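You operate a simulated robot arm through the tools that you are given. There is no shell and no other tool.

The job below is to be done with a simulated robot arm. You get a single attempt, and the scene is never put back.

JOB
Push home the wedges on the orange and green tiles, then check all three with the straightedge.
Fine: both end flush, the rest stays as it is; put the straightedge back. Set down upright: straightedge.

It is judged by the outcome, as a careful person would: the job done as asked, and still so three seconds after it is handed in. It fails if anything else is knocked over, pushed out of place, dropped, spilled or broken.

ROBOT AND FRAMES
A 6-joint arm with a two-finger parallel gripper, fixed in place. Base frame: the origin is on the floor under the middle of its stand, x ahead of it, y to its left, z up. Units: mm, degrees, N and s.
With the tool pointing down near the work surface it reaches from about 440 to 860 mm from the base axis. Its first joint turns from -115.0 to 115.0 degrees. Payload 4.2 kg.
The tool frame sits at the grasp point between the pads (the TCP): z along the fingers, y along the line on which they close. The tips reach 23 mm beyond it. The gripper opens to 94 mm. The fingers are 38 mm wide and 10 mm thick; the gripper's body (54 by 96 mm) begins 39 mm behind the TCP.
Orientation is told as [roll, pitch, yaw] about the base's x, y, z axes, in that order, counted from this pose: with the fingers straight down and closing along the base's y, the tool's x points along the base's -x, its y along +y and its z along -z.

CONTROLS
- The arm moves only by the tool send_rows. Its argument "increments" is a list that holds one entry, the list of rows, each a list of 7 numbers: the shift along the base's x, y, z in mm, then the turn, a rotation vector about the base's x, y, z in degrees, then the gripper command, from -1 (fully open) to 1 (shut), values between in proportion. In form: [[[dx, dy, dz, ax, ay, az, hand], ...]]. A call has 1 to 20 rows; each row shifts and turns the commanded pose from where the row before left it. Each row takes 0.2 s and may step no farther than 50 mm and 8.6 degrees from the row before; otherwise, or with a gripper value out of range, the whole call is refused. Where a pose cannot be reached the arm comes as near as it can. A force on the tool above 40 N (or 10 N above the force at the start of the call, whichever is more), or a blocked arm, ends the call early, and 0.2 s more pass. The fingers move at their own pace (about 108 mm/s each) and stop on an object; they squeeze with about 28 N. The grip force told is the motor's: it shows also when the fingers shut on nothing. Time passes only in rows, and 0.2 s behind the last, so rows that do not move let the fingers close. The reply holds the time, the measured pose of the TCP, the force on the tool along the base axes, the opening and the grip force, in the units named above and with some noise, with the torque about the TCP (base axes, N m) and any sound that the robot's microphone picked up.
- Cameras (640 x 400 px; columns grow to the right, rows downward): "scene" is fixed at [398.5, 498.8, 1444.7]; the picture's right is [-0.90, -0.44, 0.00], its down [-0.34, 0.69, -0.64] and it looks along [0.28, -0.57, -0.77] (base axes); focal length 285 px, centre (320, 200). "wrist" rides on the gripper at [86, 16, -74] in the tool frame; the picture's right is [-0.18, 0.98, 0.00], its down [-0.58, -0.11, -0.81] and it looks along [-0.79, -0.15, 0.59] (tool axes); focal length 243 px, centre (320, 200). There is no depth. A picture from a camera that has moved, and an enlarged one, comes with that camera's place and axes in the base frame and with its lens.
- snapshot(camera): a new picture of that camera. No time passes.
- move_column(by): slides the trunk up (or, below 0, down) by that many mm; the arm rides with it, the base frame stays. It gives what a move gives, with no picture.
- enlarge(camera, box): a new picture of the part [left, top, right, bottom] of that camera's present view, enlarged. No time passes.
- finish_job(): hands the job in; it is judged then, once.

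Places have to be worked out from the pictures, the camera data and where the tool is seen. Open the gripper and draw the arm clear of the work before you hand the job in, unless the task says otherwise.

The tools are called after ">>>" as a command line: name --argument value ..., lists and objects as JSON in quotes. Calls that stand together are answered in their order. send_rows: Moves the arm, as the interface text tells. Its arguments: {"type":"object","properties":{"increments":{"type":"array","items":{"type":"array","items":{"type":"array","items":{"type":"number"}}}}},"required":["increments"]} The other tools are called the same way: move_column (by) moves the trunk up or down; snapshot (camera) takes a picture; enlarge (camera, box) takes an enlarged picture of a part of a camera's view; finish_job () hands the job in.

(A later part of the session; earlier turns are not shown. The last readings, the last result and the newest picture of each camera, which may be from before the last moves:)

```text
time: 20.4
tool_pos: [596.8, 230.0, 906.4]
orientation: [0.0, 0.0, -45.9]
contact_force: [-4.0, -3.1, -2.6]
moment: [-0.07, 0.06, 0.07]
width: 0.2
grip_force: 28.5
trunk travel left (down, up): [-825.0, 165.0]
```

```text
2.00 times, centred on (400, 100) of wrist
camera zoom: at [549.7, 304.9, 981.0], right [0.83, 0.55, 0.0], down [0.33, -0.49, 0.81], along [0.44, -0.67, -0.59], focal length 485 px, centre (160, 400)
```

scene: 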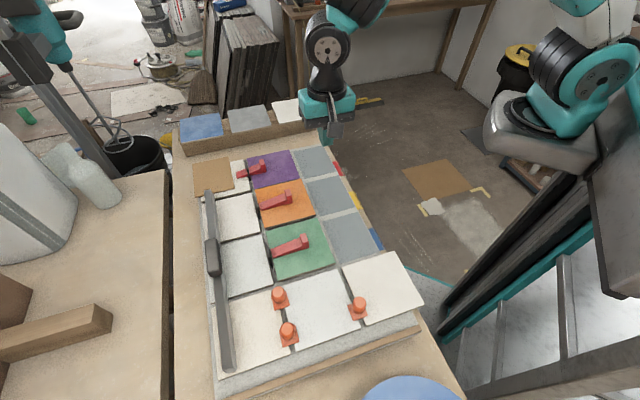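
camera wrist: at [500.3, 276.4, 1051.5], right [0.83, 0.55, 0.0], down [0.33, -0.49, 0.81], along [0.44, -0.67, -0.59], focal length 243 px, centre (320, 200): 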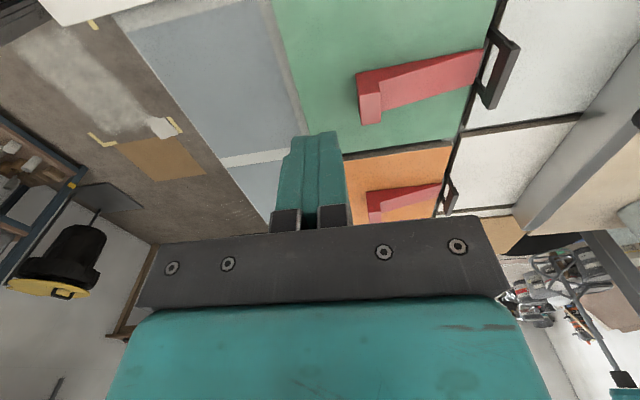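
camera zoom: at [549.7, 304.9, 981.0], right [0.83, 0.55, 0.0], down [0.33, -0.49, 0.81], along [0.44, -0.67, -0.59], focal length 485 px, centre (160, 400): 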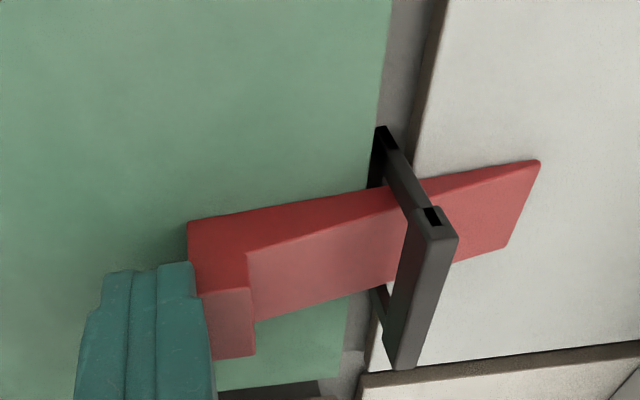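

The wedge has travelled about 40 mm and still moves easily. I'll back off and lift to see the green tile's level and compare it with the purple reference.

>>> send_rows --increments '[[[-7.2, -6.95, 0, 0, 0, 0, 1], [-7.2, -6.95, 0, 0, 0, 0, 1], [-7.2, -6.95, 10, 0, 0, 0, 1], [-20, -20, 30, 0, 0, 0, 1], [-30, -30, 20, 0, 0, 0, 1], [-30, -30, 10, 0, 0, 0, 1], [0, 0, 0, 0, 0, 0, 1]]]'

>>> enlarge --camera "scene" --box '[256, 220, 336, 270]'

>>> enlarge --camera "scene" --box '[226, 145, 306, 195]'

>>> enlarge --camera "scene" --box '[226, 175, 306, 225]'

```text
time: 22.0
tool_pos: [496.3, 125.7, 976.3]
orientation: [0.0, 0.0, -46.0]
contact_force: [-0.3, -0.1, 0.1]
moment: [-0.05, -0.01, 0.02]
width: 0.2
grip_force: 28.4
trunk travel left (down, up): [-825.0, 165.0]
```

```text
8.00 times, centred on (296, 245) of scene
camera zoom: at [398.5, 498.8, 1444.7], right [-0.9, -0.44, 0.0], down [-0.34, 0.69, -0.64], along [0.28, -0.57, -0.77], focal length 2278 px, centre (512, -160)
```

zoom: 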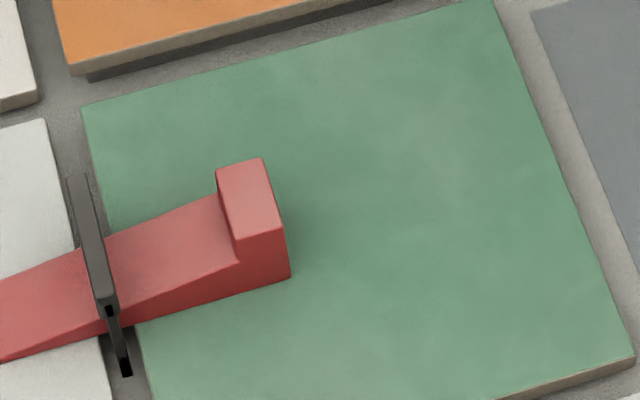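

```text
8.00 times, centred on (266, 170) of scene
camera zoom: at [398.5, 498.8, 1444.7], right [-0.9, -0.44, 0.0], down [-0.34, 0.69, -0.64], along [0.28, -0.57, -0.77], focal length 2278 px, centre (752, 440)
```

zoom: 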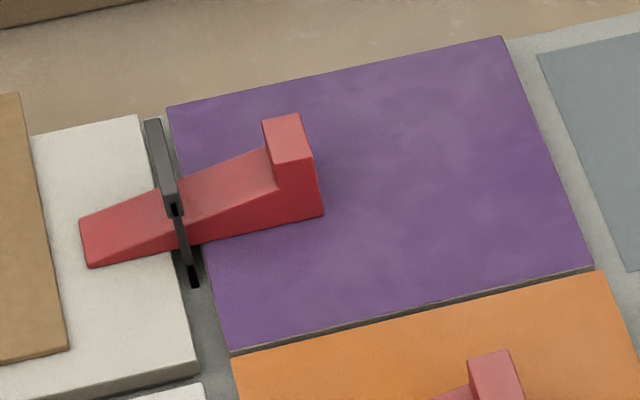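

```text
8.00 times, centred on (266, 200) of scene
camera zoom: at [398.5, 498.8, 1444.7], right [-0.9, -0.44, 0.0], down [-0.34, 0.69, -0.64], along [0.28, -0.57, -0.77], focal length 2278 px, centre (752, 200)
```

zoom: 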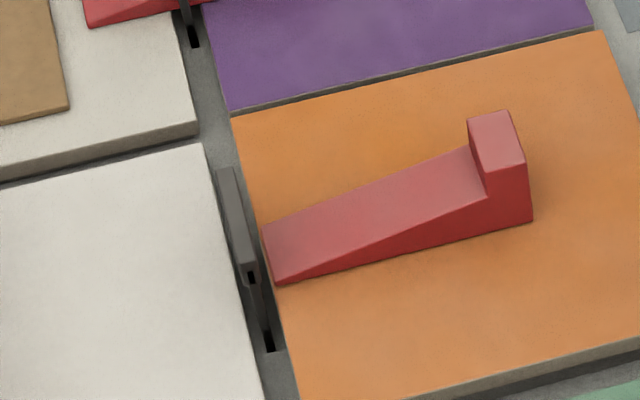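

Green's insertion now matches the purple reference at about 41% of its length past the clip. I'll check flushness more closely with other views before deciding whether it needs a final nudge.

>>> enlarge --camera "scene" --box '[296, 250, 344, 280]'

>>> enlarge --camera "scene" --box '[244, 222, 292, 252]'

>>> enlarge --camera "scene" --box '[236, 150, 268, 170]'

>>> snapshot --camera "wrist"

```text
13.33 times, centred on (320, 265) of scene
camera zoom: at [398.5, 498.8, 1444.7], right [-0.9, -0.44, 0.0], down [-0.34, 0.69, -0.64], along [0.28, -0.57, -0.77], focal length 3798 px, centre (320, -667)
```

zoom: 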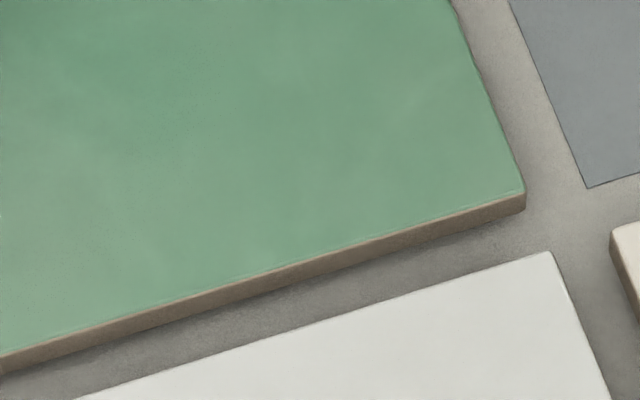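

```text
13.33 times, centred on (268, 237) of scene
camera zoom: at [398.5, 498.8, 1444.7], right [-0.9, -0.44, 0.0], down [-0.34, 0.69, -0.64], along [0.28, -0.57, -0.77], focal length 3798 px, centre (1013, -293)
```

zoom: 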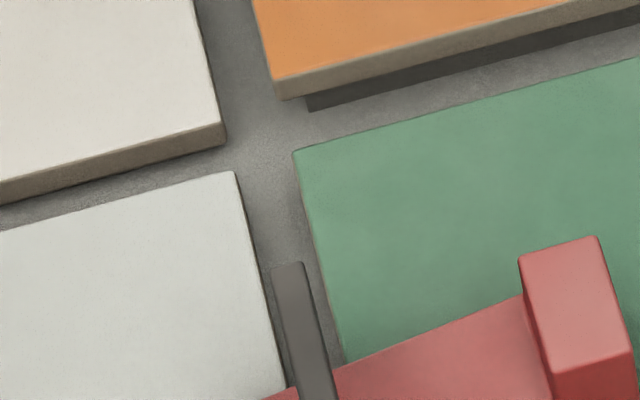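

```text
16.00 times, centred on (252, 160) of scene
camera zoom: at [398.5, 498.8, 1444.7], right [-0.9, -0.44, 0.0], down [-0.34, 0.69, -0.64], along [0.28, -0.57, -0.77], focal length 4557 px, centre (1408, 840)
```

zoom: 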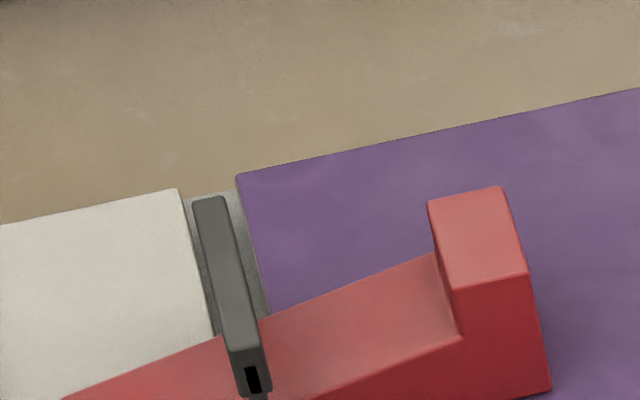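

```text
taken
camera wrist: at [449.7, 201.1, 1051.0], right [0.83, 0.55, 0.0], down [0.33, -0.49, 0.81], along [0.44, -0.67, -0.59], focal length 243 px, centre (320, 200)
```

wrist: 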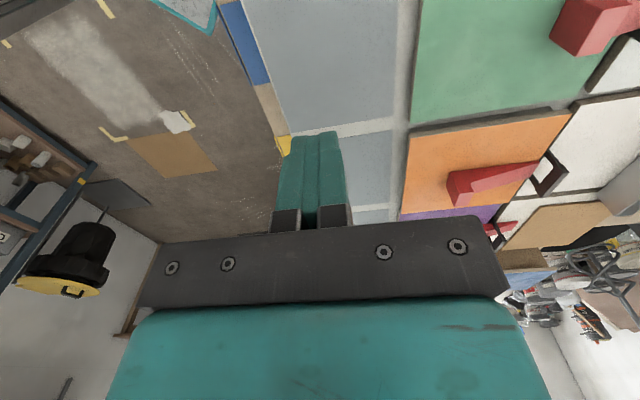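

Green now sits on the bed with no shadow gap, and its insertion relative to the clip (about 49.7 mm) matches purple (about 49.3 mm). Next I'll go to the orange wedge and hover about 13 mm behind its head, near (674,110).

>>> send_rows --increments '[[[40.26, -9.05, 0, 0, 0, 0, 1], [40.26, -9.05, 0, 0, 0, 0, 1], [40.26, -9.05, 0, 0, 0, 0, 1], [40.26, -9.06, 0, 0, 0, 0, 1], [0, 0, -30, 0, 0, 0, 1], [0, 0, -16, 0, 0, 0, 1], [0, 0, 0, 0, 0, 0, 1]]]'

>>> enlarge --camera "wrist" --box '[240, 0, 560, 200]'

>>> enlarge --camera "scene" --box '[246, 175, 326, 225]'

```text
time: 23.6
tool_pos: [656.0, 90.8, 930.5]
orientation: [0.0, 0.0, -46.0]
contact_force: [-0.1, -0.2, -0.4]
moment: [0.0, 0.0, 0.0]
width: 0.1
grip_force: 28.5
trunk travel left (down, up): [-825.0, 165.0]
```

```text
2.00 times, centred on (400, 100) of wrist
camera zoom: at [608.3, 165.6, 1004.3], right [0.83, 0.55, 0.0], down [0.33, -0.49, 0.81], along [0.44, -0.67, -0.59], focal length 485 px, centre (160, 400)
```

zoom: 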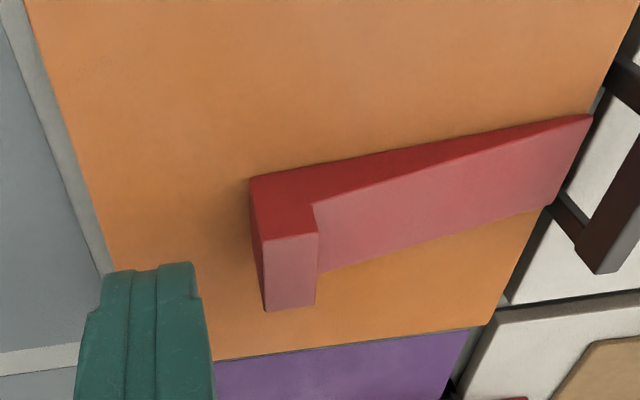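

```text
8.00 times, centred on (286, 200) of scene
camera zoom: at [398.5, 498.8, 1444.7], right [-0.9, -0.44, 0.0], down [-0.34, 0.69, -0.64], along [0.28, -0.57, -0.77], focal length 2278 px, centre (592, 200)
```

zoom: 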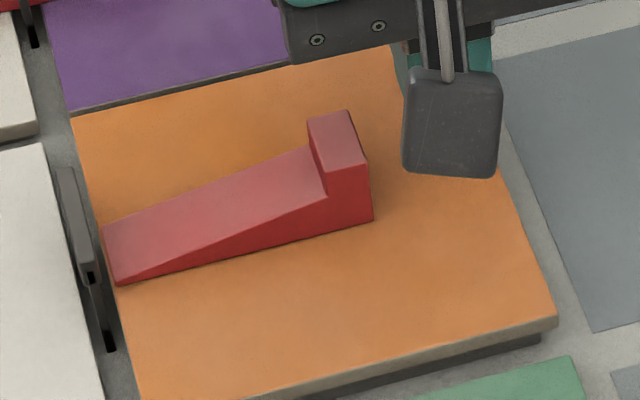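

I'm aligned behind the orange head. I'll lower to the same intermediate height used for green (tips ≈892) and compare the view.

>>> send_rows --increments '[[[0, 0, -8, 0, 0, 0, 1], [0, 0, -7, 0, 0, 0, 1], [0, 0, 0, 0, 0, 0, 1]]]'

>>> enlarge --camera "wrist" --box '[240, 0, 560, 200]'

```text
time: 24.4
tool_pos: [655.4, 92.1, 914.6]
orientation: [0.0, -0.1, -46.0]
contact_force: [-0.2, 1.6, -0.8]
moment: [-0.03, -0.02, -0.01]
width: 0.0
grip_force: 27.5
trunk travel left (down, up): [-825.0, 165.0]
```

```text
2.00 times, centred on (400, 100) of wrist
camera zoom: at [607.8, 166.0, 989.3], right [0.83, 0.55, 0.0], down [0.33, -0.49, 0.81], along [0.44, -0.67, -0.59], focal length 485 px, centre (160, 400)
```

zoom: 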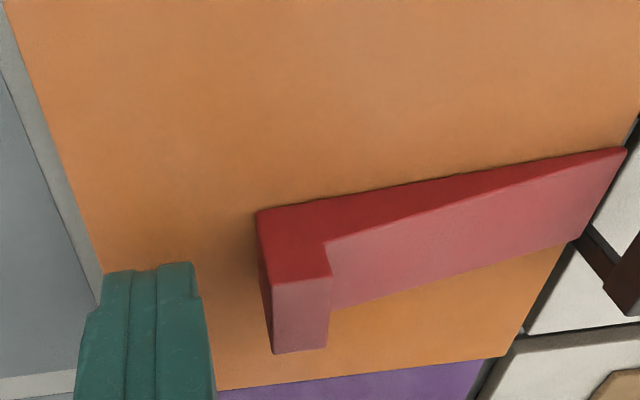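

The view matches green's geometry with about 15 mm of gap. I'll lower 8.5 mm and advance 10 mm to just short of contact.

>>> send_rows --increments '[[[0, 0, -4.5, 0, 0, 0, 1], [0, 0, -4, 0, 0, 0, 1], [2.88, 2.78, 0, 0, 0, 0, 1], [2.88, 2.78, 0, 0, 0, 0, 1], [1.44, 1.39, 0, 0, 0, 0, 1], [0, 0, 0, 0, 0, 0, 1]]]'

>>> enlarge --camera "wrist" --box '[240, 0, 560, 200]'

>>> enlarge --camera "scene" --box '[246, 175, 326, 225]'

```text
time: 25.8
tool_pos: [663.7, 100.1, 906.2]
orientation: [-0.1, -0.1, -46.0]
contact_force: [0.2, -1.0, -0.8]
moment: [-0.02, 0.01, 0.0]
width: 0.0
grip_force: 27.7
trunk travel left (down, up): [-825.0, 165.0]
```

```text
2.00 times, centred on (400, 100) of wrist
camera zoom: at [615.7, 174.6, 980.9], right [0.83, 0.55, 0.0], down [0.33, -0.49, 0.81], along [0.44, -0.67, -0.59], focal length 485 px, centre (160, 400)
```

zoom: 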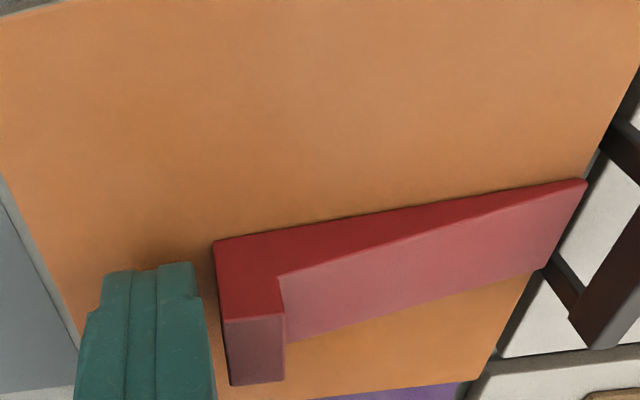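

```text
8.00 times, centred on (286, 200) of scene
camera zoom: at [398.5, 498.8, 1444.7], right [-0.9, -0.44, 0.0], down [-0.34, 0.69, -0.64], along [0.28, -0.57, -0.77], focal length 2278 px, centre (592, 200)
```

zoom: 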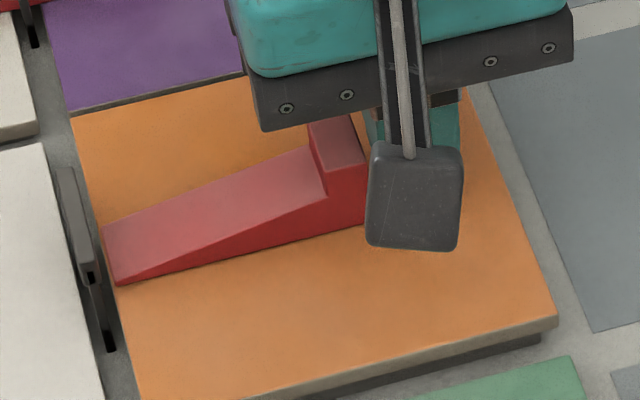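

Contact is about 3 mm ahead, and I need roughly 40–41 mm of wedge travel. I'll push 14 mm in 2 mm steps.

>>> send_rows --increments '[[[1.44, 1.39, 0, 0, 0, 0, 1], [1.44, 1.39, 0, 0, 0, 0, 1], [1.44, 1.39, 0, 0, 0, 0, 1], [1.44, 1.39, 0, 0, 0, 0, 1], [1.44, 1.39, 0, 0, 0, 0, 1], [1.44, 1.39, 0, 0, 0, 0, 1], [1.44, 1.39, 0, 0, 0, 0, 1]]]'

>>> enlarge --camera "wrist" --box '[240, 0, 560, 200]'

>>> enlarge --camera "scene" --box '[226, 175, 306, 225]'

```text
time: 27.4
tool_pos: [674.3, 108.7, 907.9]
orientation: [0.0, 0.1, -46.0]
contact_force: [-2.5, -5.9, -7.1]
moment: [-0.16, 0.01, 0.08]
width: 0.0
grip_force: 27.9
trunk travel left (down, up): [-825.0, 165.0]
```

```text
2.00 times, centred on (400, 100) of wrist
camera zoom: at [625.9, 183.8, 982.4], right [0.84, 0.55, 0.0], down [0.33, -0.49, 0.81], along [0.44, -0.67, -0.59], focal length 485 px, centre (160, 400)
```

zoom: 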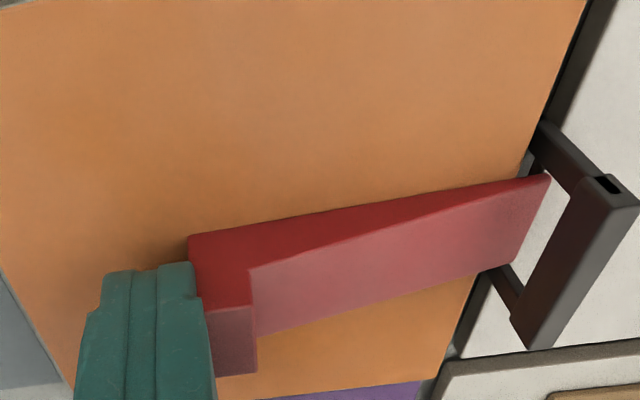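

```text
8.00 times, centred on (266, 200) of scene
camera zoom: at [398.5, 498.8, 1444.7], right [-0.9, -0.44, 0.0], down [-0.34, 0.69, -0.64], along [0.28, -0.57, -0.77], focal length 2278 px, centre (752, 200)
```

zoom: 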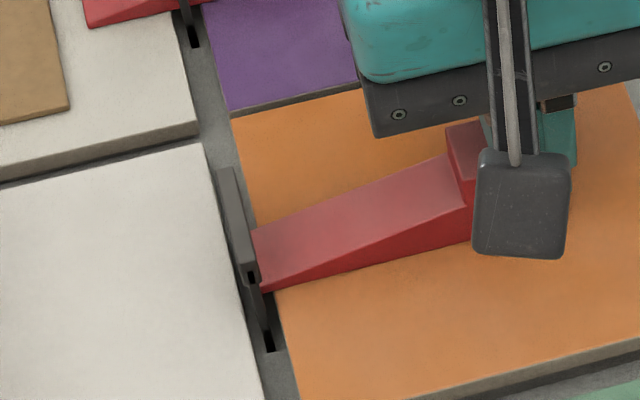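

The orange wedge is entering its clip cleanly, with force about the same as green. I'll push 12 mm more.

>>> send_rows --increments '[[[1.44, 1.39, 0, 0, 0, 0, 1], [1.44, 1.39, 0, 0, 0, 0, 1], [1.44, 1.39, 0, 0, 0, 0, 1], [1.44, 1.39, 0, 0, 0, 0, 1], [1.44, 1.39, 0, 0, 0, 0, 1], [1.44, 1.39, 0, 0, 0, 0, 1]]]'

>>> enlarge --camera "scene" --box '[226, 175, 306, 225]'

>>> enlarge --camera "wrist" --box '[240, 0, 560, 200]'

```text
time: 28.8
tool_pos: [682.4, 118.6, 908.1]
orientation: [-0.1, -0.1, -46.0]
contact_force: [-2.4, -4.7, -3.6]
moment: [-0.14, 0.04, 0.04]
width: 0.0
grip_force: 28.1
trunk travel left (down, up): [-825.0, 165.0]
```

```text
8.00 times, centred on (266, 200) of scene
camera zoom: at [398.5, 498.8, 1444.7], right [-0.9, -0.44, 0.0], down [-0.34, 0.69, -0.64], along [0.28, -0.57, -0.77], focal length 2278 px, centre (752, 200)
```

zoom: 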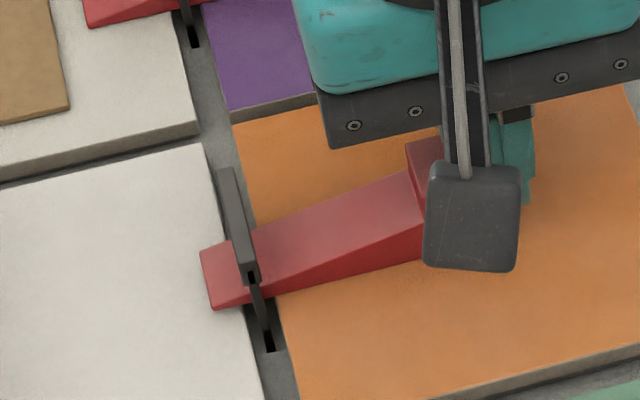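

```text
2.00 times, centred on (400, 100) of wrist
camera zoom: at [635.0, 192.9, 982.3], right [0.83, 0.55, 0.0], down [0.32, -0.49, 0.81], along [0.44, -0.67, -0.59], focal length 485 px, centre (160, 400)
```

zoom: 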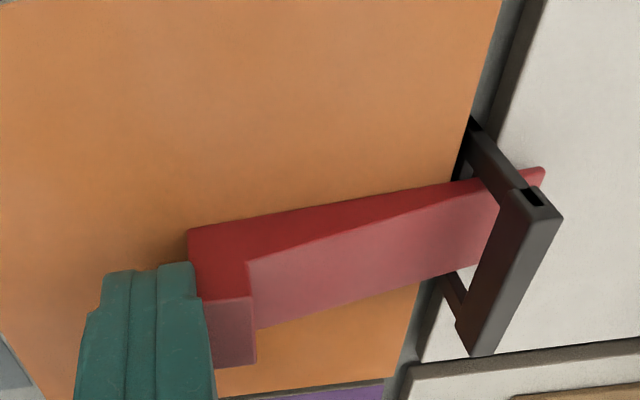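

Good progress, with the tip about 14 mm past the clip. I'll push 12 mm more.

>>> send_rows --increments '[[[1.44, 1.39, 0, 0, 0, 0, 1], [1.44, 1.39, 0, 0, 0, 0, 1], [1.44, 1.39, 0, 0, 0, 0, 1], [1.44, 1.39, 0, 0, 0, 0, 1], [1.44, 1.39, 0, 0, 0, 0, 1], [1.44, 1.39, 0, 0, 0, 0, 1]]]'

>>> enlarge --camera "scene" --box '[226, 175, 306, 225]'

```text
time: 30.2
tool_pos: [690.5, 126.2, 908.0]
orientation: [0.0, 0.1, -46.0]
contact_force: [-6.4, -3.4, -6.1]
moment: [-0.16, 0.1, 0.06]
width: 0.2
grip_force: 27.6
trunk travel left (down, up): [-825.0, 165.0]
```

```text
8.00 times, centred on (266, 200) of scene
camera zoom: at [398.5, 498.8, 1444.7], right [-0.9, -0.44, 0.0], down [-0.34, 0.69, -0.64], along [0.28, -0.57, -0.77], focal length 2278 px, centre (752, 200)
```

zoom: 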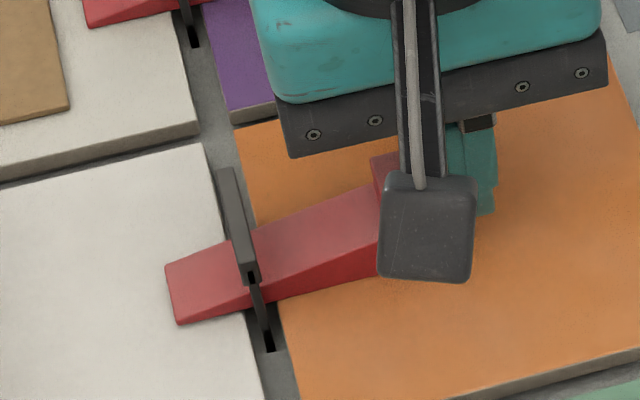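

About 9 mm remains to match the purple insertion. I'll switch to 1 mm steps.

>>> send_rows --increments '[[[0.72, 0.695, 0, 0, 0, 0, 1], [0.72, 0.695, 0, 0, 0, 0, 1], [0.72, 0.695, 0, 0, 0, 0, 1], [0.72, 0.695, 0, 0, 0, 0, 1], [0.72, 0.695, 0, 0, 0, 0, 1], [0.72, 0.695, 0, 0, 0, 0, 1]]]'

>>> enlarge --camera "scene" --box '[226, 175, 306, 225]'

```text
time: 31.6
tool_pos: [693.8, 129.3, 906.7]
orientation: [0.0, 0.0, -45.9]
contact_force: [-2.2, -4.8, -2.0]
moment: [-0.09, 0.07, 0.06]
width: 0.0
grip_force: 28.2
trunk travel left (down, up): [-825.0, 165.0]
```

```text
8.00 times, centred on (266, 200) of scene
camera zoom: at [398.5, 498.8, 1444.7], right [-0.9, -0.44, 0.0], down [-0.34, 0.69, -0.64], along [0.28, -0.57, -0.77], focal length 2278 px, centre (752, 200)
```

zoom: 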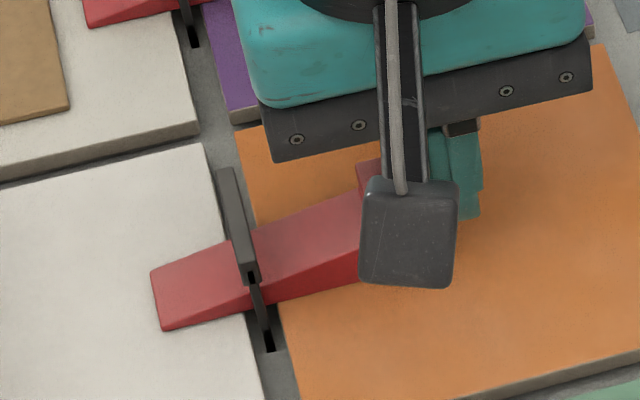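

About 4 mm to go, so I'll take 3 more 1 mm steps.

>>> send_rows --increments '[[[0.72, 0.695, 0, 0, 0, 0, 1], [0.72, 0.695, 0, 0, 0, 0, 1], [0.72, 0.695, 0, 0, 0, 0, 1]]]'

>>> enlarge --camera "scene" --box '[226, 175, 306, 225]'

```text
time: 32.4
tool_pos: [696.6, 131.2, 906.8]
orientation: [0.1, -0.1, -45.9]
contact_force: [-4.5, -1.2, -0.7]
moment: [-0.06, 0.11, 0.04]
width: 0.0
grip_force: 28.3
trunk travel left (down, up): [-825.0, 165.0]
```

```text
8.00 times, centred on (266, 200) of scene
camera zoom: at [398.5, 498.8, 1444.7], right [-0.9, -0.44, 0.0], down [-0.34, 0.69, -0.64], along [0.28, -0.57, -0.77], focal length 2278 px, centre (752, 200)
```

zoom: 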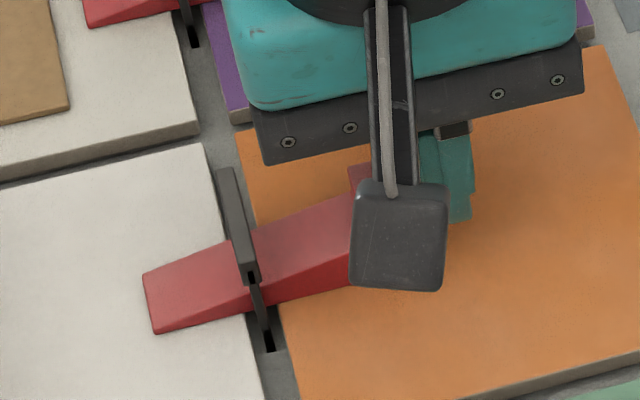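

The orange tip's distance past its clip (32.6 mm) now equals green (32.6) and purple (32.5). I'll back off and inspect the levels.

>>> send_rows --increments '[[[-7.2, -6.95, 0, 0, 0, 0, 1], [-7.2, -6.95, 0, 0, 0, 0, 1], [-7.2, -6.95, 10, 0, 0, 0, 1], [-20, -20, 30, 0, 0, 0, 1], [-30, -30, 20, 0, 0, 0, 1], [-30, -30, 10, 0, 0, 0, 1], [-30, -30, 0, 0, 0, 0, 1], [0, 0, 0, 0, 0, 0, 1]]]'

>>> enlarge --camera "scene" --box '[226, 175, 306, 225]'

>>> enlarge --camera "scene" --box '[244, 180, 308, 220]'

>>> enlarge --camera "scene" --box '[240, 140, 344, 205]'

>>> enlarge --camera "scene" --box '[240, 205, 344, 270]'

```text
time: 34.2
tool_pos: [565.3, -0.0, 978.9]
orientation: [0.1, 0.0, -46.0]
contact_force: [-0.6, -0.6, -0.2]
moment: [0.0, 0.01, -0.01]
width: 0.0
grip_force: 28.0
trunk travel left (down, up): [-825.0, 165.0]
```

```text
8.00 times, centred on (266, 200) of scene
camera zoom: at [398.5, 498.8, 1444.7], right [-0.9, -0.44, 0.0], down [-0.34, 0.69, -0.64], along [0.28, -0.57, -0.77], focal length 2278 px, centre (752, 200)
```

zoom: 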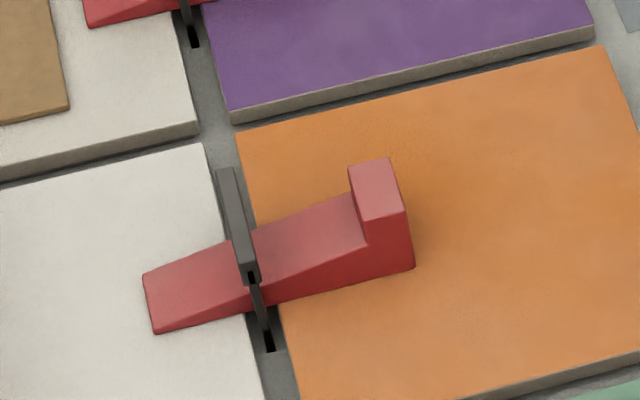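

```text
10.00 times, centred on (276, 200) of scene
camera zoom: at [398.5, 498.8, 1444.7], right [-0.9, -0.44, 0.0], down [-0.34, 0.69, -0.64], along [0.28, -0.57, -0.77], focal length 2848 px, centre (760, 200)
```

zoom: 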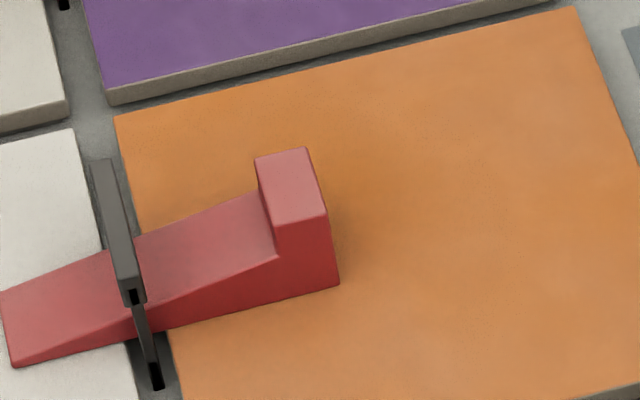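

```text
6.15 times, centred on (292, 172) of scene
camera zoom: at [398.5, 498.8, 1444.7], right [-0.9, -0.44, 0.0], down [-0.34, 0.69, -0.64], along [0.28, -0.57, -0.77], focal length 1753 px, centre (492, 369)
```

zoom: 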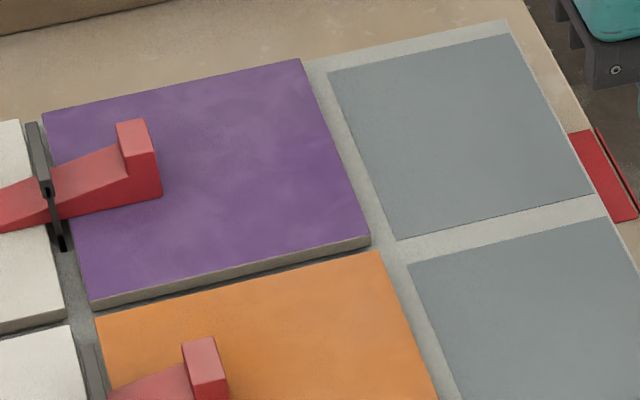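

```text
6.15 times, centred on (292, 238) of scene
camera zoom: at [398.5, 498.8, 1444.7], right [-0.9, -0.44, 0.0], down [-0.34, 0.69, -0.64], along [0.28, -0.57, -0.77], focal length 1753 px, centre (492, -31)
```

zoom: 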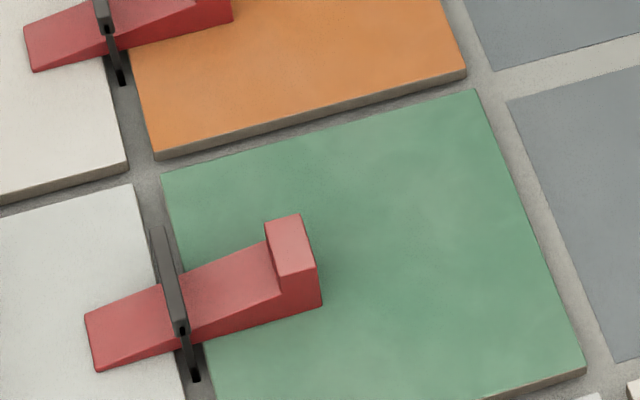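

All three tiles now show similar side strips with no shadow gap. I'll take 16x measurements of each head and clip to compare insertion precisely.

>>> enlarge --camera "scene" --box '[242, 158, 274, 178]'

>>> enlarge --camera "scene" --box '[250, 194, 282, 214]'

>>> enlarge --camera "scene" --box '[264, 244, 296, 264]'

```text
16.00 times, centred on (258, 168) of scene
camera zoom: at [398.5, 498.8, 1444.7], right [-0.9, -0.44, 0.0], down [-0.34, 0.69, -0.64], along [0.28, -0.57, -0.77], focal length 4557 px, centre (1312, 712)
```

zoom: 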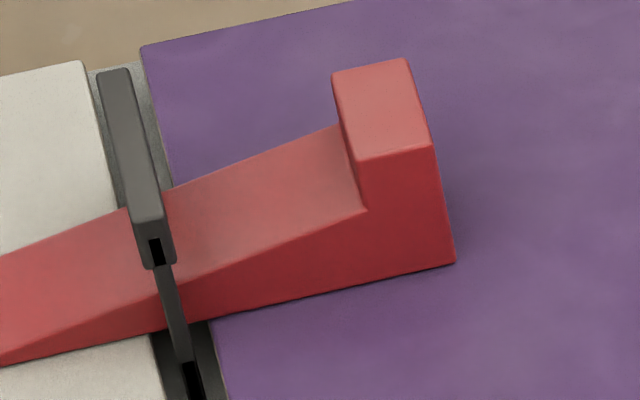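

```text
16.00 times, centred on (266, 204) of scene
camera zoom: at [398.5, 498.8, 1444.7], right [-0.9, -0.44, 0.0], down [-0.34, 0.69, -0.64], along [0.28, -0.57, -0.77], focal length 4557 px, centre (1184, 136)
```

zoom: 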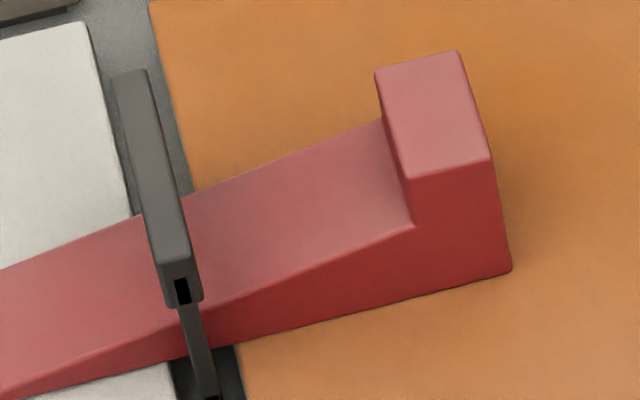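

```text
16.00 times, centred on (280, 254) of scene
camera zoom: at [398.5, 498.8, 1444.7], right [-0.9, -0.44, 0.0], down [-0.34, 0.69, -0.64], along [0.28, -0.57, -0.77], focal length 4557 px, centre (960, -664)
```

zoom: 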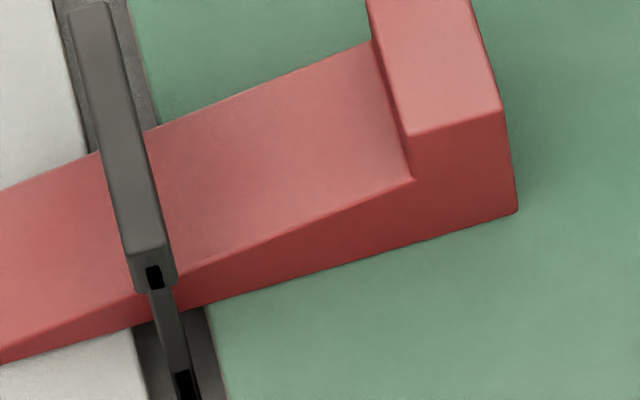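

Insertions match within measurement error (purple 47.0, orange 47.5, green 47.0 mm head-to-clip). Next is the straightedge: its centre and handle are near (719,342), lying along the grid. I'll move over it with the gripper part-open and high for a look.

>>> send_rows --increments '[[[18.95, 42.4, 4.1, 0, 0, 0, 1], [18.95, 42.4, 4.1, 0, 0, 0, 1], [18.95, 42.4, 4.1, 0, 0, 0, 1], [18.95, 42.4, 4.1, 0, 0, 0.7, 1], [18.95, 42.4, 4.1, 0, 0, 0, 0.5], [18.95, 42.4, 4.1, 0, 0, 0, 0], [18.95, 42.4, 4.1, 0, 0, 0, -0.3], [18.91, 42.5, 4.3, 0, 0, 0, -0.3], [0, 0, 0, 0, 0, 0, -0.3]]]'

>>> snapshot --camera "wrist"

>>> enlarge --camera "scene" --box '[170, 190, 298, 270]'

```text
time: 36.2
tool_pos: [712.3, 340.2, 1009.3]
orientation: [-0.2, 0.0, -45.3]
contact_force: [0.8, 0.0, 0.5]
moment: [-0.01, -0.01, 0.01]
width: 61.2
grip_force: 0.1
trunk travel left (down, up): [-825.0, 165.0]
```

```text
taken
camera wrist: at [664.3, 414.1, 1083.2], right [0.83, 0.56, 0.0], down [0.33, -0.49, 0.81], along [0.45, -0.67, -0.59], focal length 243 px, centre (320, 200)
```

wrist: 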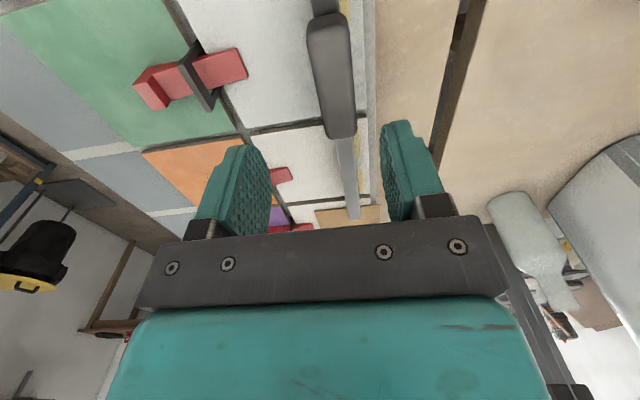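

```text
5.00 times, centred on (234, 230) of scene
camera zoom: at [398.5, 498.8, 1444.7], right [-0.9, -0.44, 0.0], down [-0.34, 0.69, -0.64], along [0.28, -0.57, -0.77], focal length 1424 px, centre (750, 50)
```

zoom: 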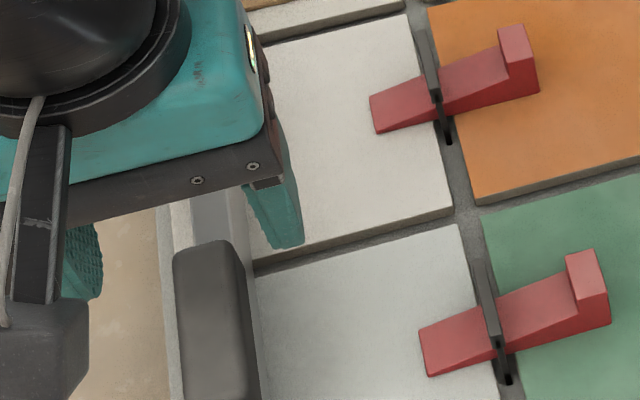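

The measured x is about 7 mm short of the command, so the arm may still be settling or near its reach limit here. I'll wait one row and re-read.

>>> send_rows --increments '[[[0, 0, 0, 0, 0, 0, -0.3], [0, 0, 0, 0, 0, 0, -0.3]]]'

>>> enlarge --camera "wrist" --box '[240, 0, 440, 125]'

```text
time: 36.8
tool_pos: [712.5, 340.3, 1009.2]
orientation: [0.0, 0.0, -45.3]
contact_force: [-0.3, -0.1, 0.1]
moment: [0.0, -0.02, 0.02]
width: 61.0
grip_force: 0.1
trunk travel left (down, up): [-825.0, 165.0]
```

```text
3.20 times, centred on (340, 62) of wrist
camera zoom: at [664.6, 414.1, 1083.7], right [0.83, 0.56, 0.0], down [0.33, -0.49, 0.81], along [0.45, -0.67, -0.59], focal length 776 px, centre (256, 640)
```

zoom: 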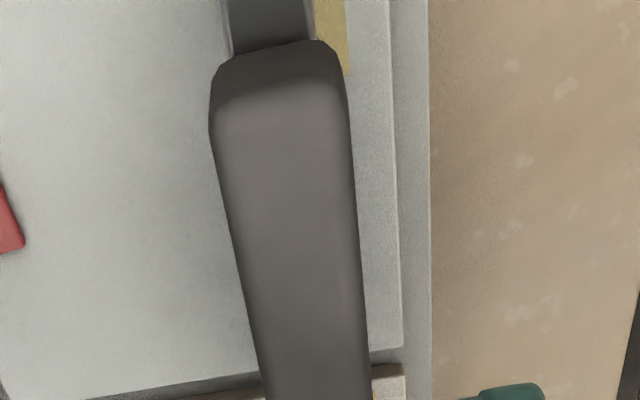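

The handle centre is near (723,345), about 11 mm further along the closing axis than the tool now. I'll lower 40 mm to see whether reach improves closer to the work surface.

>>> send_rows --increments '[[[0, 0, -20, 0, 0, 0, -0.3], [0, 0, -20, 0, 0, 0, -0.3], [0, 0, 0, 0, 0, 0, -0.3], [0, 0, 0, 0, 0, 0, -0.3]]]'

```text
time: 37.8
tool_pos: [712.9, 341.9, 970.1]
orientation: [0.0, 0.0, -45.3]
contact_force: [-0.2, -0.2, 1.0]
moment: [-0.03, 0.01, 0.0]
width: 61.1
grip_force: 0.0
trunk travel left (down, up): [-825.0, 165.0]
```

I'll shift 8 mm along the closing direction and see how the measured pose responds.

>>> send_rows --increments '[[[5.7, 5.6, 0, 0, 0, 0, -0.3], [0, 0, 0, 0, 0, 0, -0.3], [0, 0, 0, 0, 0, 0, -0.3]]]'

>>> snapshot --camera "wrist"

```text
time: 38.6
tool_pos: [716.3, 344.2, 971.6]
orientation: [0.1, 0.0, -45.3]
contact_force: [0.2, -0.1, 0.5]
moment: [0.0, 0.01, -0.02]
width: 61.0
grip_force: 0.1
out of reach, approached as far as the arm can: row 1
trunk travel left (down, up): [-825.0, 165.0]
```

```text
taken
camera wrist: at [668.4, 417.4, 1045.2], right [0.83, 0.56, 0.0], down [0.33, -0.49, 0.81], along [0.45, -0.67, -0.59], focal length 243 px, centre (320, 200)
```

wrist: 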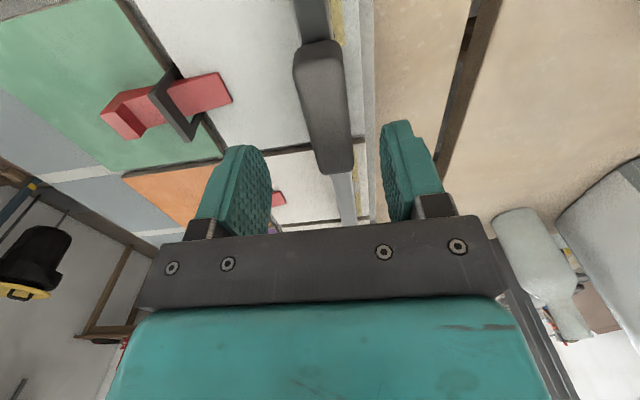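

The arm reports it's at its reach limit here (r≈795), so trunk height matters. I'll raise the tool 60 mm at the same spot to see how the reach changes with height.

>>> send_rows --increments '[[[0, 0, 30, 0, 0, 0, -0.3], [0, 0, 30, 0, 0, 0, -0.3], [0, 0, 0, 0, 0, 0, -0.3], [0, 0, 0, 0, 0, 0, -0.3]]]'

```text
time: 39.6
tool_pos: [719.6, 341.4, 1028.8]
orientation: [0.0, -0.1, -45.4]
contact_force: [1.3, -0.5, 0.3]
moment: [-0.03, -0.02, 0.0]
width: 60.8
grip_force: 0.0
trunk travel left (down, up): [-825.0, 165.0]
```

>>> send_rows --increments '[[[5.7, 5.6, 0, 0, 0, 0, -0.3], [0, 0, 0, 0, 0, 0, -0.3], [0, 0, 0, 0, 0, 0, -0.3]]]'

```text
time: 40.4
tool_pos: [720.9, 345.8, 1030.9]
orientation: [0.0, -0.1, -45.3]
contact_force: [0.7, 0.3, -0.2]
moment: [0.0, -0.02, 0.0]
width: 61.0
grip_force: 0.0
out of reach, approached as far as the arm can: row 1
trunk travel left (down, up): [-825.0, 165.0]
```

Reach grows with height: about 795 at z=971 and about 800 at z=1031. So lowering the trunk gives the reach I need at the straightedge. I'll lower the trunk 60 mm, which takes the tool to about z=971, still above the handle top (≈930).

>>> move_column --by -60

>>> snapshot --camera "wrist"

>>> snapshot --camera "scene"

```text
time: 41.4
tool_pos: [722.2, 345.9, 969.9]
orientation: [0.0, 0.0, -45.2]
contact_force: [0.4, -0.3, -0.2]
moment: [0.01, -0.03, 0.0]
width: 60.9
grip_force: 0.1
trunk travel left (down, up): [-765.0, 225.0]
```

```text
taken
camera wrist: at [672.7, 419.5, 1044.3], right [0.83, 0.56, 0.0], down [0.33, -0.49, 0.81], along [0.45, -0.67, -0.59], focal length 243 px, centre (320, 200)
```

wrist: 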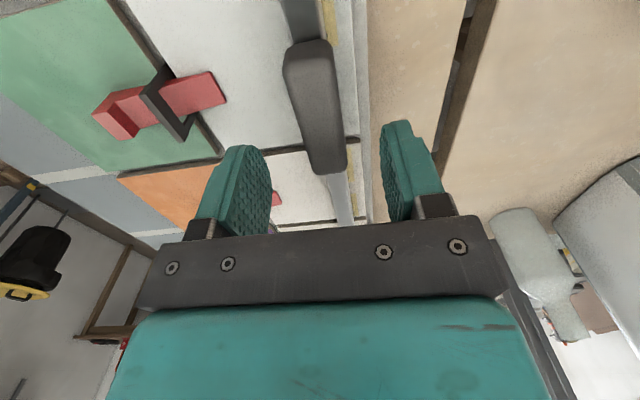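

```text
taken
```

scene: 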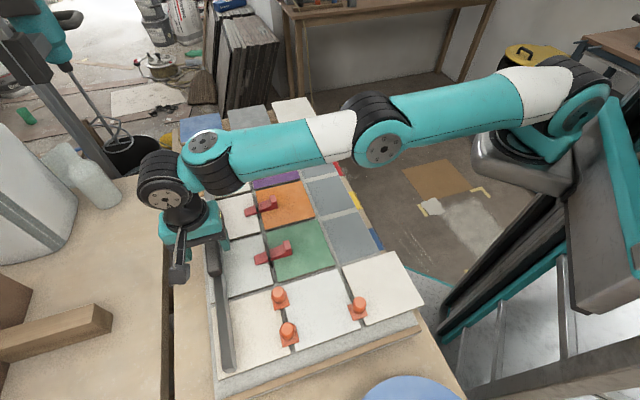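

The tool is now almost centred on the handle. I'll zoom in to check lateral centring between the fingers.

>>> enlarge --camera "wrist" --box '[200, 20, 456, 180]'

>>> enlarge --camera "scene" --box '[160, 200, 288, 280]'

```text
2.50 times, centred on (328, 100) of wrist
camera zoom: at [672.7, 419.5, 1044.3], right [0.83, 0.56, 0.0], down [0.33, -0.49, 0.81], along [0.45, -0.67, -0.59], focal length 606 px, centre (300, 450)
```

zoom: 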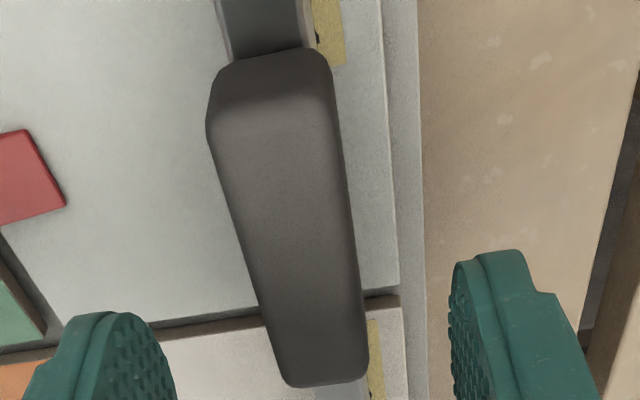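

```text
5.00 times, centred on (224, 240) of scene
camera zoom: at [398.5, 498.8, 1444.7], right [-0.9, -0.44, 0.0], down [-0.34, 0.69, -0.64], along [0.28, -0.57, -0.77], focal length 1424 px, centre (800, 0)
```

zoom: 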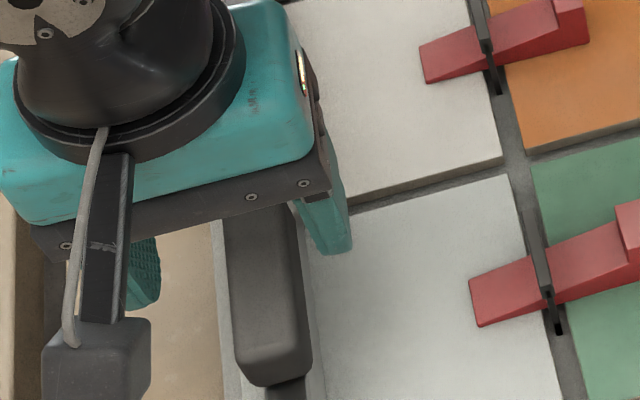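

The tool is centred on the handle to within 1–2 mm and aligned with it. There are also yellow tape marks beside the straightedge that mark its home spot. I'll lower with the trunk, which keeps the arm pose, first 44 mm.

>>> move_column --by -44

>>> enlarge --camera "wrist" --box '[160, 0, 480, 200]'

>>> enlarge --camera "scene" --box '[160, 200, 288, 280]'

```text
time: 42.3
tool_pos: [722.7, 344.5, 925.9]
orientation: [-0.1, 0.0, -45.3]
contact_force: [-0.3, 0.6, 0.4]
moment: [0.02, 0.01, 0.0]
width: 60.9
grip_force: 0.0
trunk travel left (down, up): [-721.0, 269.0]
```

```text
2.00 times, centred on (320, 100) of wrist
camera zoom: at [672.7, 419.5, 1000.2], right [0.83, 0.56, 0.0], down [0.33, -0.49, 0.81], along [0.45, -0.67, -0.59], focal length 485 px, centre (320, 400)
```

zoom: 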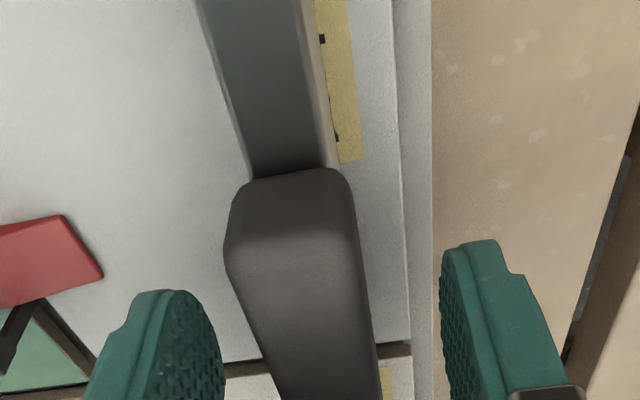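

```text
5.00 times, centred on (224, 240) of scene
camera zoom: at [398.5, 498.8, 1444.7], right [-0.9, -0.44, 0.0], down [-0.34, 0.69, -0.64], along [0.28, -0.57, -0.77], focal length 1424 px, centre (800, 0)
```

zoom: 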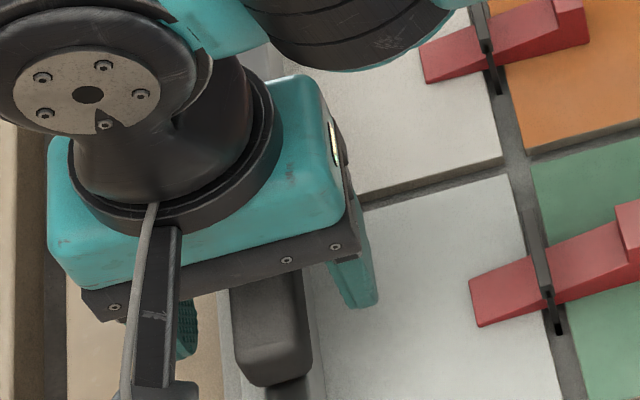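

The bar is centred between the fingers to about 1 mm. I'll lower the last 10 mm with the trunk.

>>> move_column --by -10

>>> enlarge --camera "wrist" --box '[160, 0, 480, 200]'

```text
time: 42.9
tool_pos: [721.2, 346.6, 915.8]
orientation: [0.0, 0.0, -45.3]
contact_force: [0.2, -0.8, 0.6]
moment: [0.03, -0.02, 0.0]
width: 61.4
grip_force: 0.1
trunk travel left (down, up): [-711.0, 279.0]
```

```text
2.00 times, centred on (320, 100) of wrist
camera zoom: at [672.7, 419.5, 990.2], right [0.83, 0.56, 0.0], down [0.33, -0.49, 0.81], along [0.45, -0.67, -0.59], focal length 485 px, centre (320, 400)
```

zoom: 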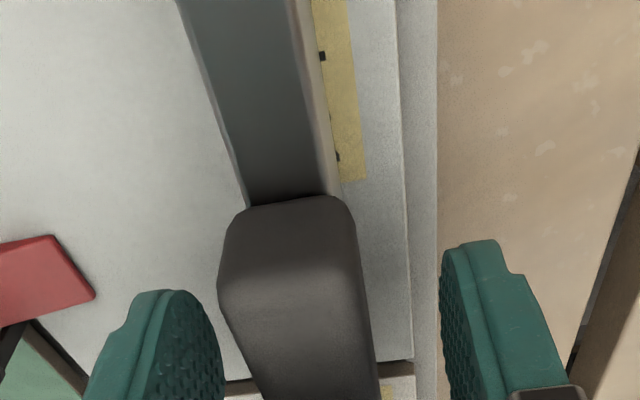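

I'm at grip height. I'll close the fingers gradually on the handle.

>>> send_rows --increments '[[[0, 0, 0, 0, 0, 0, 0.0], [0, 0, 0, 0, 0, 0, 0.2], [0, 0, 0, 0, 0, 0, 0.35], [0, 0, 0, 0, 0, 0, 0.4], [0, 0, 0, 0, 0, 0, 0.45], [0, 0, 0, 0, 0, 0, 0.5], [0, 0, 0, 0, 0, 0, 0.55], [0, 0, 0, 0, 0, 0, 1], [0, 0, 0, 0, 0, 0, 1], [0, 0, 0, 0, 0, 0, 1]]]'

>>> enlarge --camera "wrist" --box '[160, 0, 480, 200]'

>>> enlarge --camera "scene" --box '[200, 330, 280, 380]'

>>> enlarge --camera "scene" --box '[160, 200, 288, 280]'

```text
time: 45.0
tool_pos: [721.2, 344.9, 917.2]
orientation: [-0.1, 0.0, -45.3]
contact_force: [-0.2, 0.3, -0.2]
moment: [0.01, 0.07, 0.07]
width: 25.8
grip_force: 28.2
trunk travel left (down, up): [-711.0, 279.0]
```

```text
2.00 times, centred on (320, 100) of wrist
camera zoom: at [672.6, 419.5, 990.3], right [0.83, 0.56, 0.0], down [0.33, -0.49, 0.81], along [0.45, -0.67, -0.59], focal length 485 px, centre (320, 400)
```

zoom: 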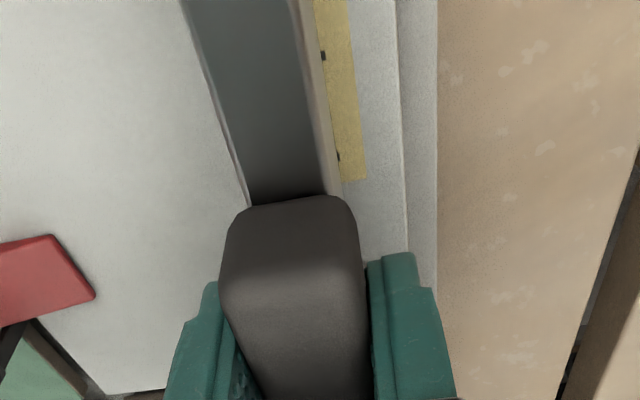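

```text
8.00 times, centred on (240, 355) of scene
camera zoom: at [398.5, 498.8, 1444.7], right [-0.9, -0.44, 0.0], down [-0.34, 0.69, -0.64], along [0.28, -0.57, -0.77], focal length 2278 px, centre (960, -1040)
```

zoom: 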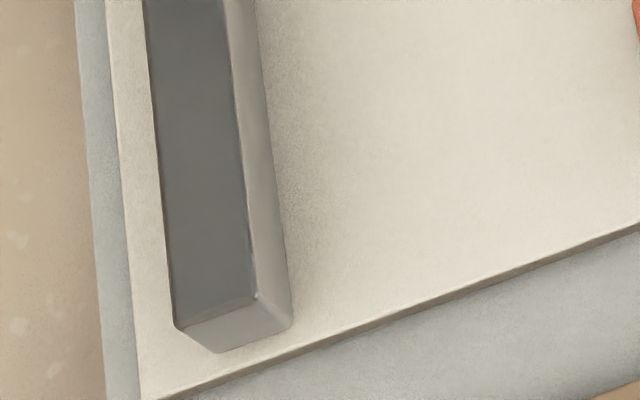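

```text
5.00 times, centred on (224, 240) of scene
camera zoom: at [398.5, 498.8, 1444.7], right [-0.9, -0.44, 0.0], down [-0.34, 0.69, -0.64], along [0.28, -0.57, -0.77], focal length 1424 px, centre (800, 0)
```

zoom: 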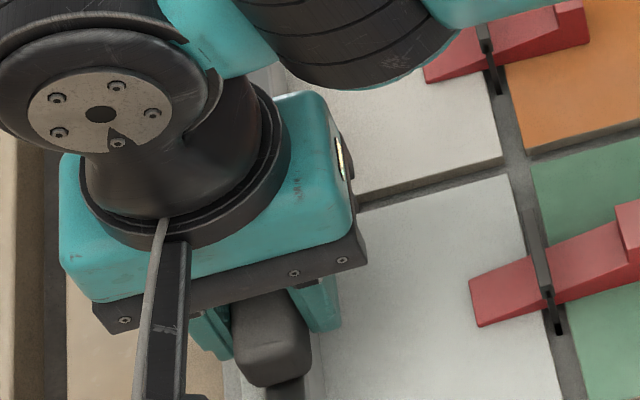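

I have a firm grip on the handle (25.8 mm, 28 N), with only about a 1 mm shift at the bar end. I'll lift straight up 60 mm with the trunk.

>>> move_column --by 60

>>> snapshot --camera "scene"

>>> enlarge --camera "wrist" --box '[160, 0, 480, 200]'

```text
time: 46.0
tool_pos: [721.0, 345.0, 975.9]
orientation: [-0.1, 0.1, -45.3]
contact_force: [-0.7, 1.2, -2.4]
moment: [0.01, -0.01, -0.01]
width: 25.9
grip_force: 28.3
trunk travel left (down, up): [-771.0, 219.0]
```

```text
taken
```

scene: 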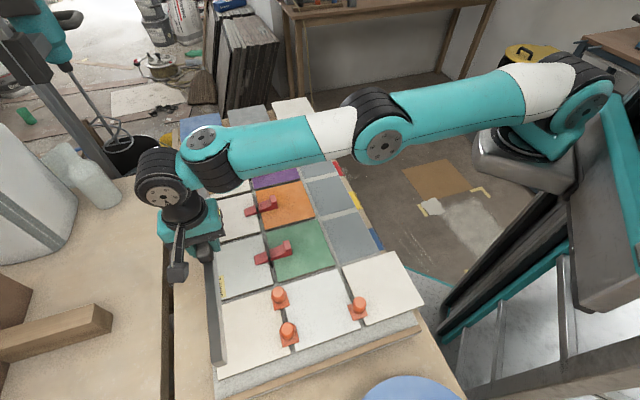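

```text
2.00 times, centred on (320, 100) of wrist
camera zoom: at [672.7, 419.5, 1050.0], right [0.83, 0.56, 0.0], down [0.33, -0.49, 0.81], along [0.45, -0.67, -0.59], focal length 485 px, centre (320, 400)
```

zoom: 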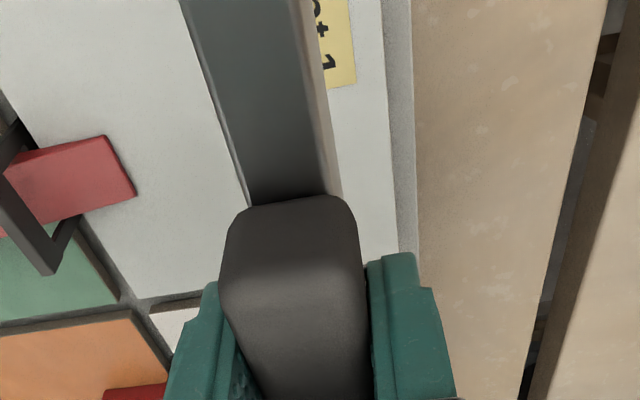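

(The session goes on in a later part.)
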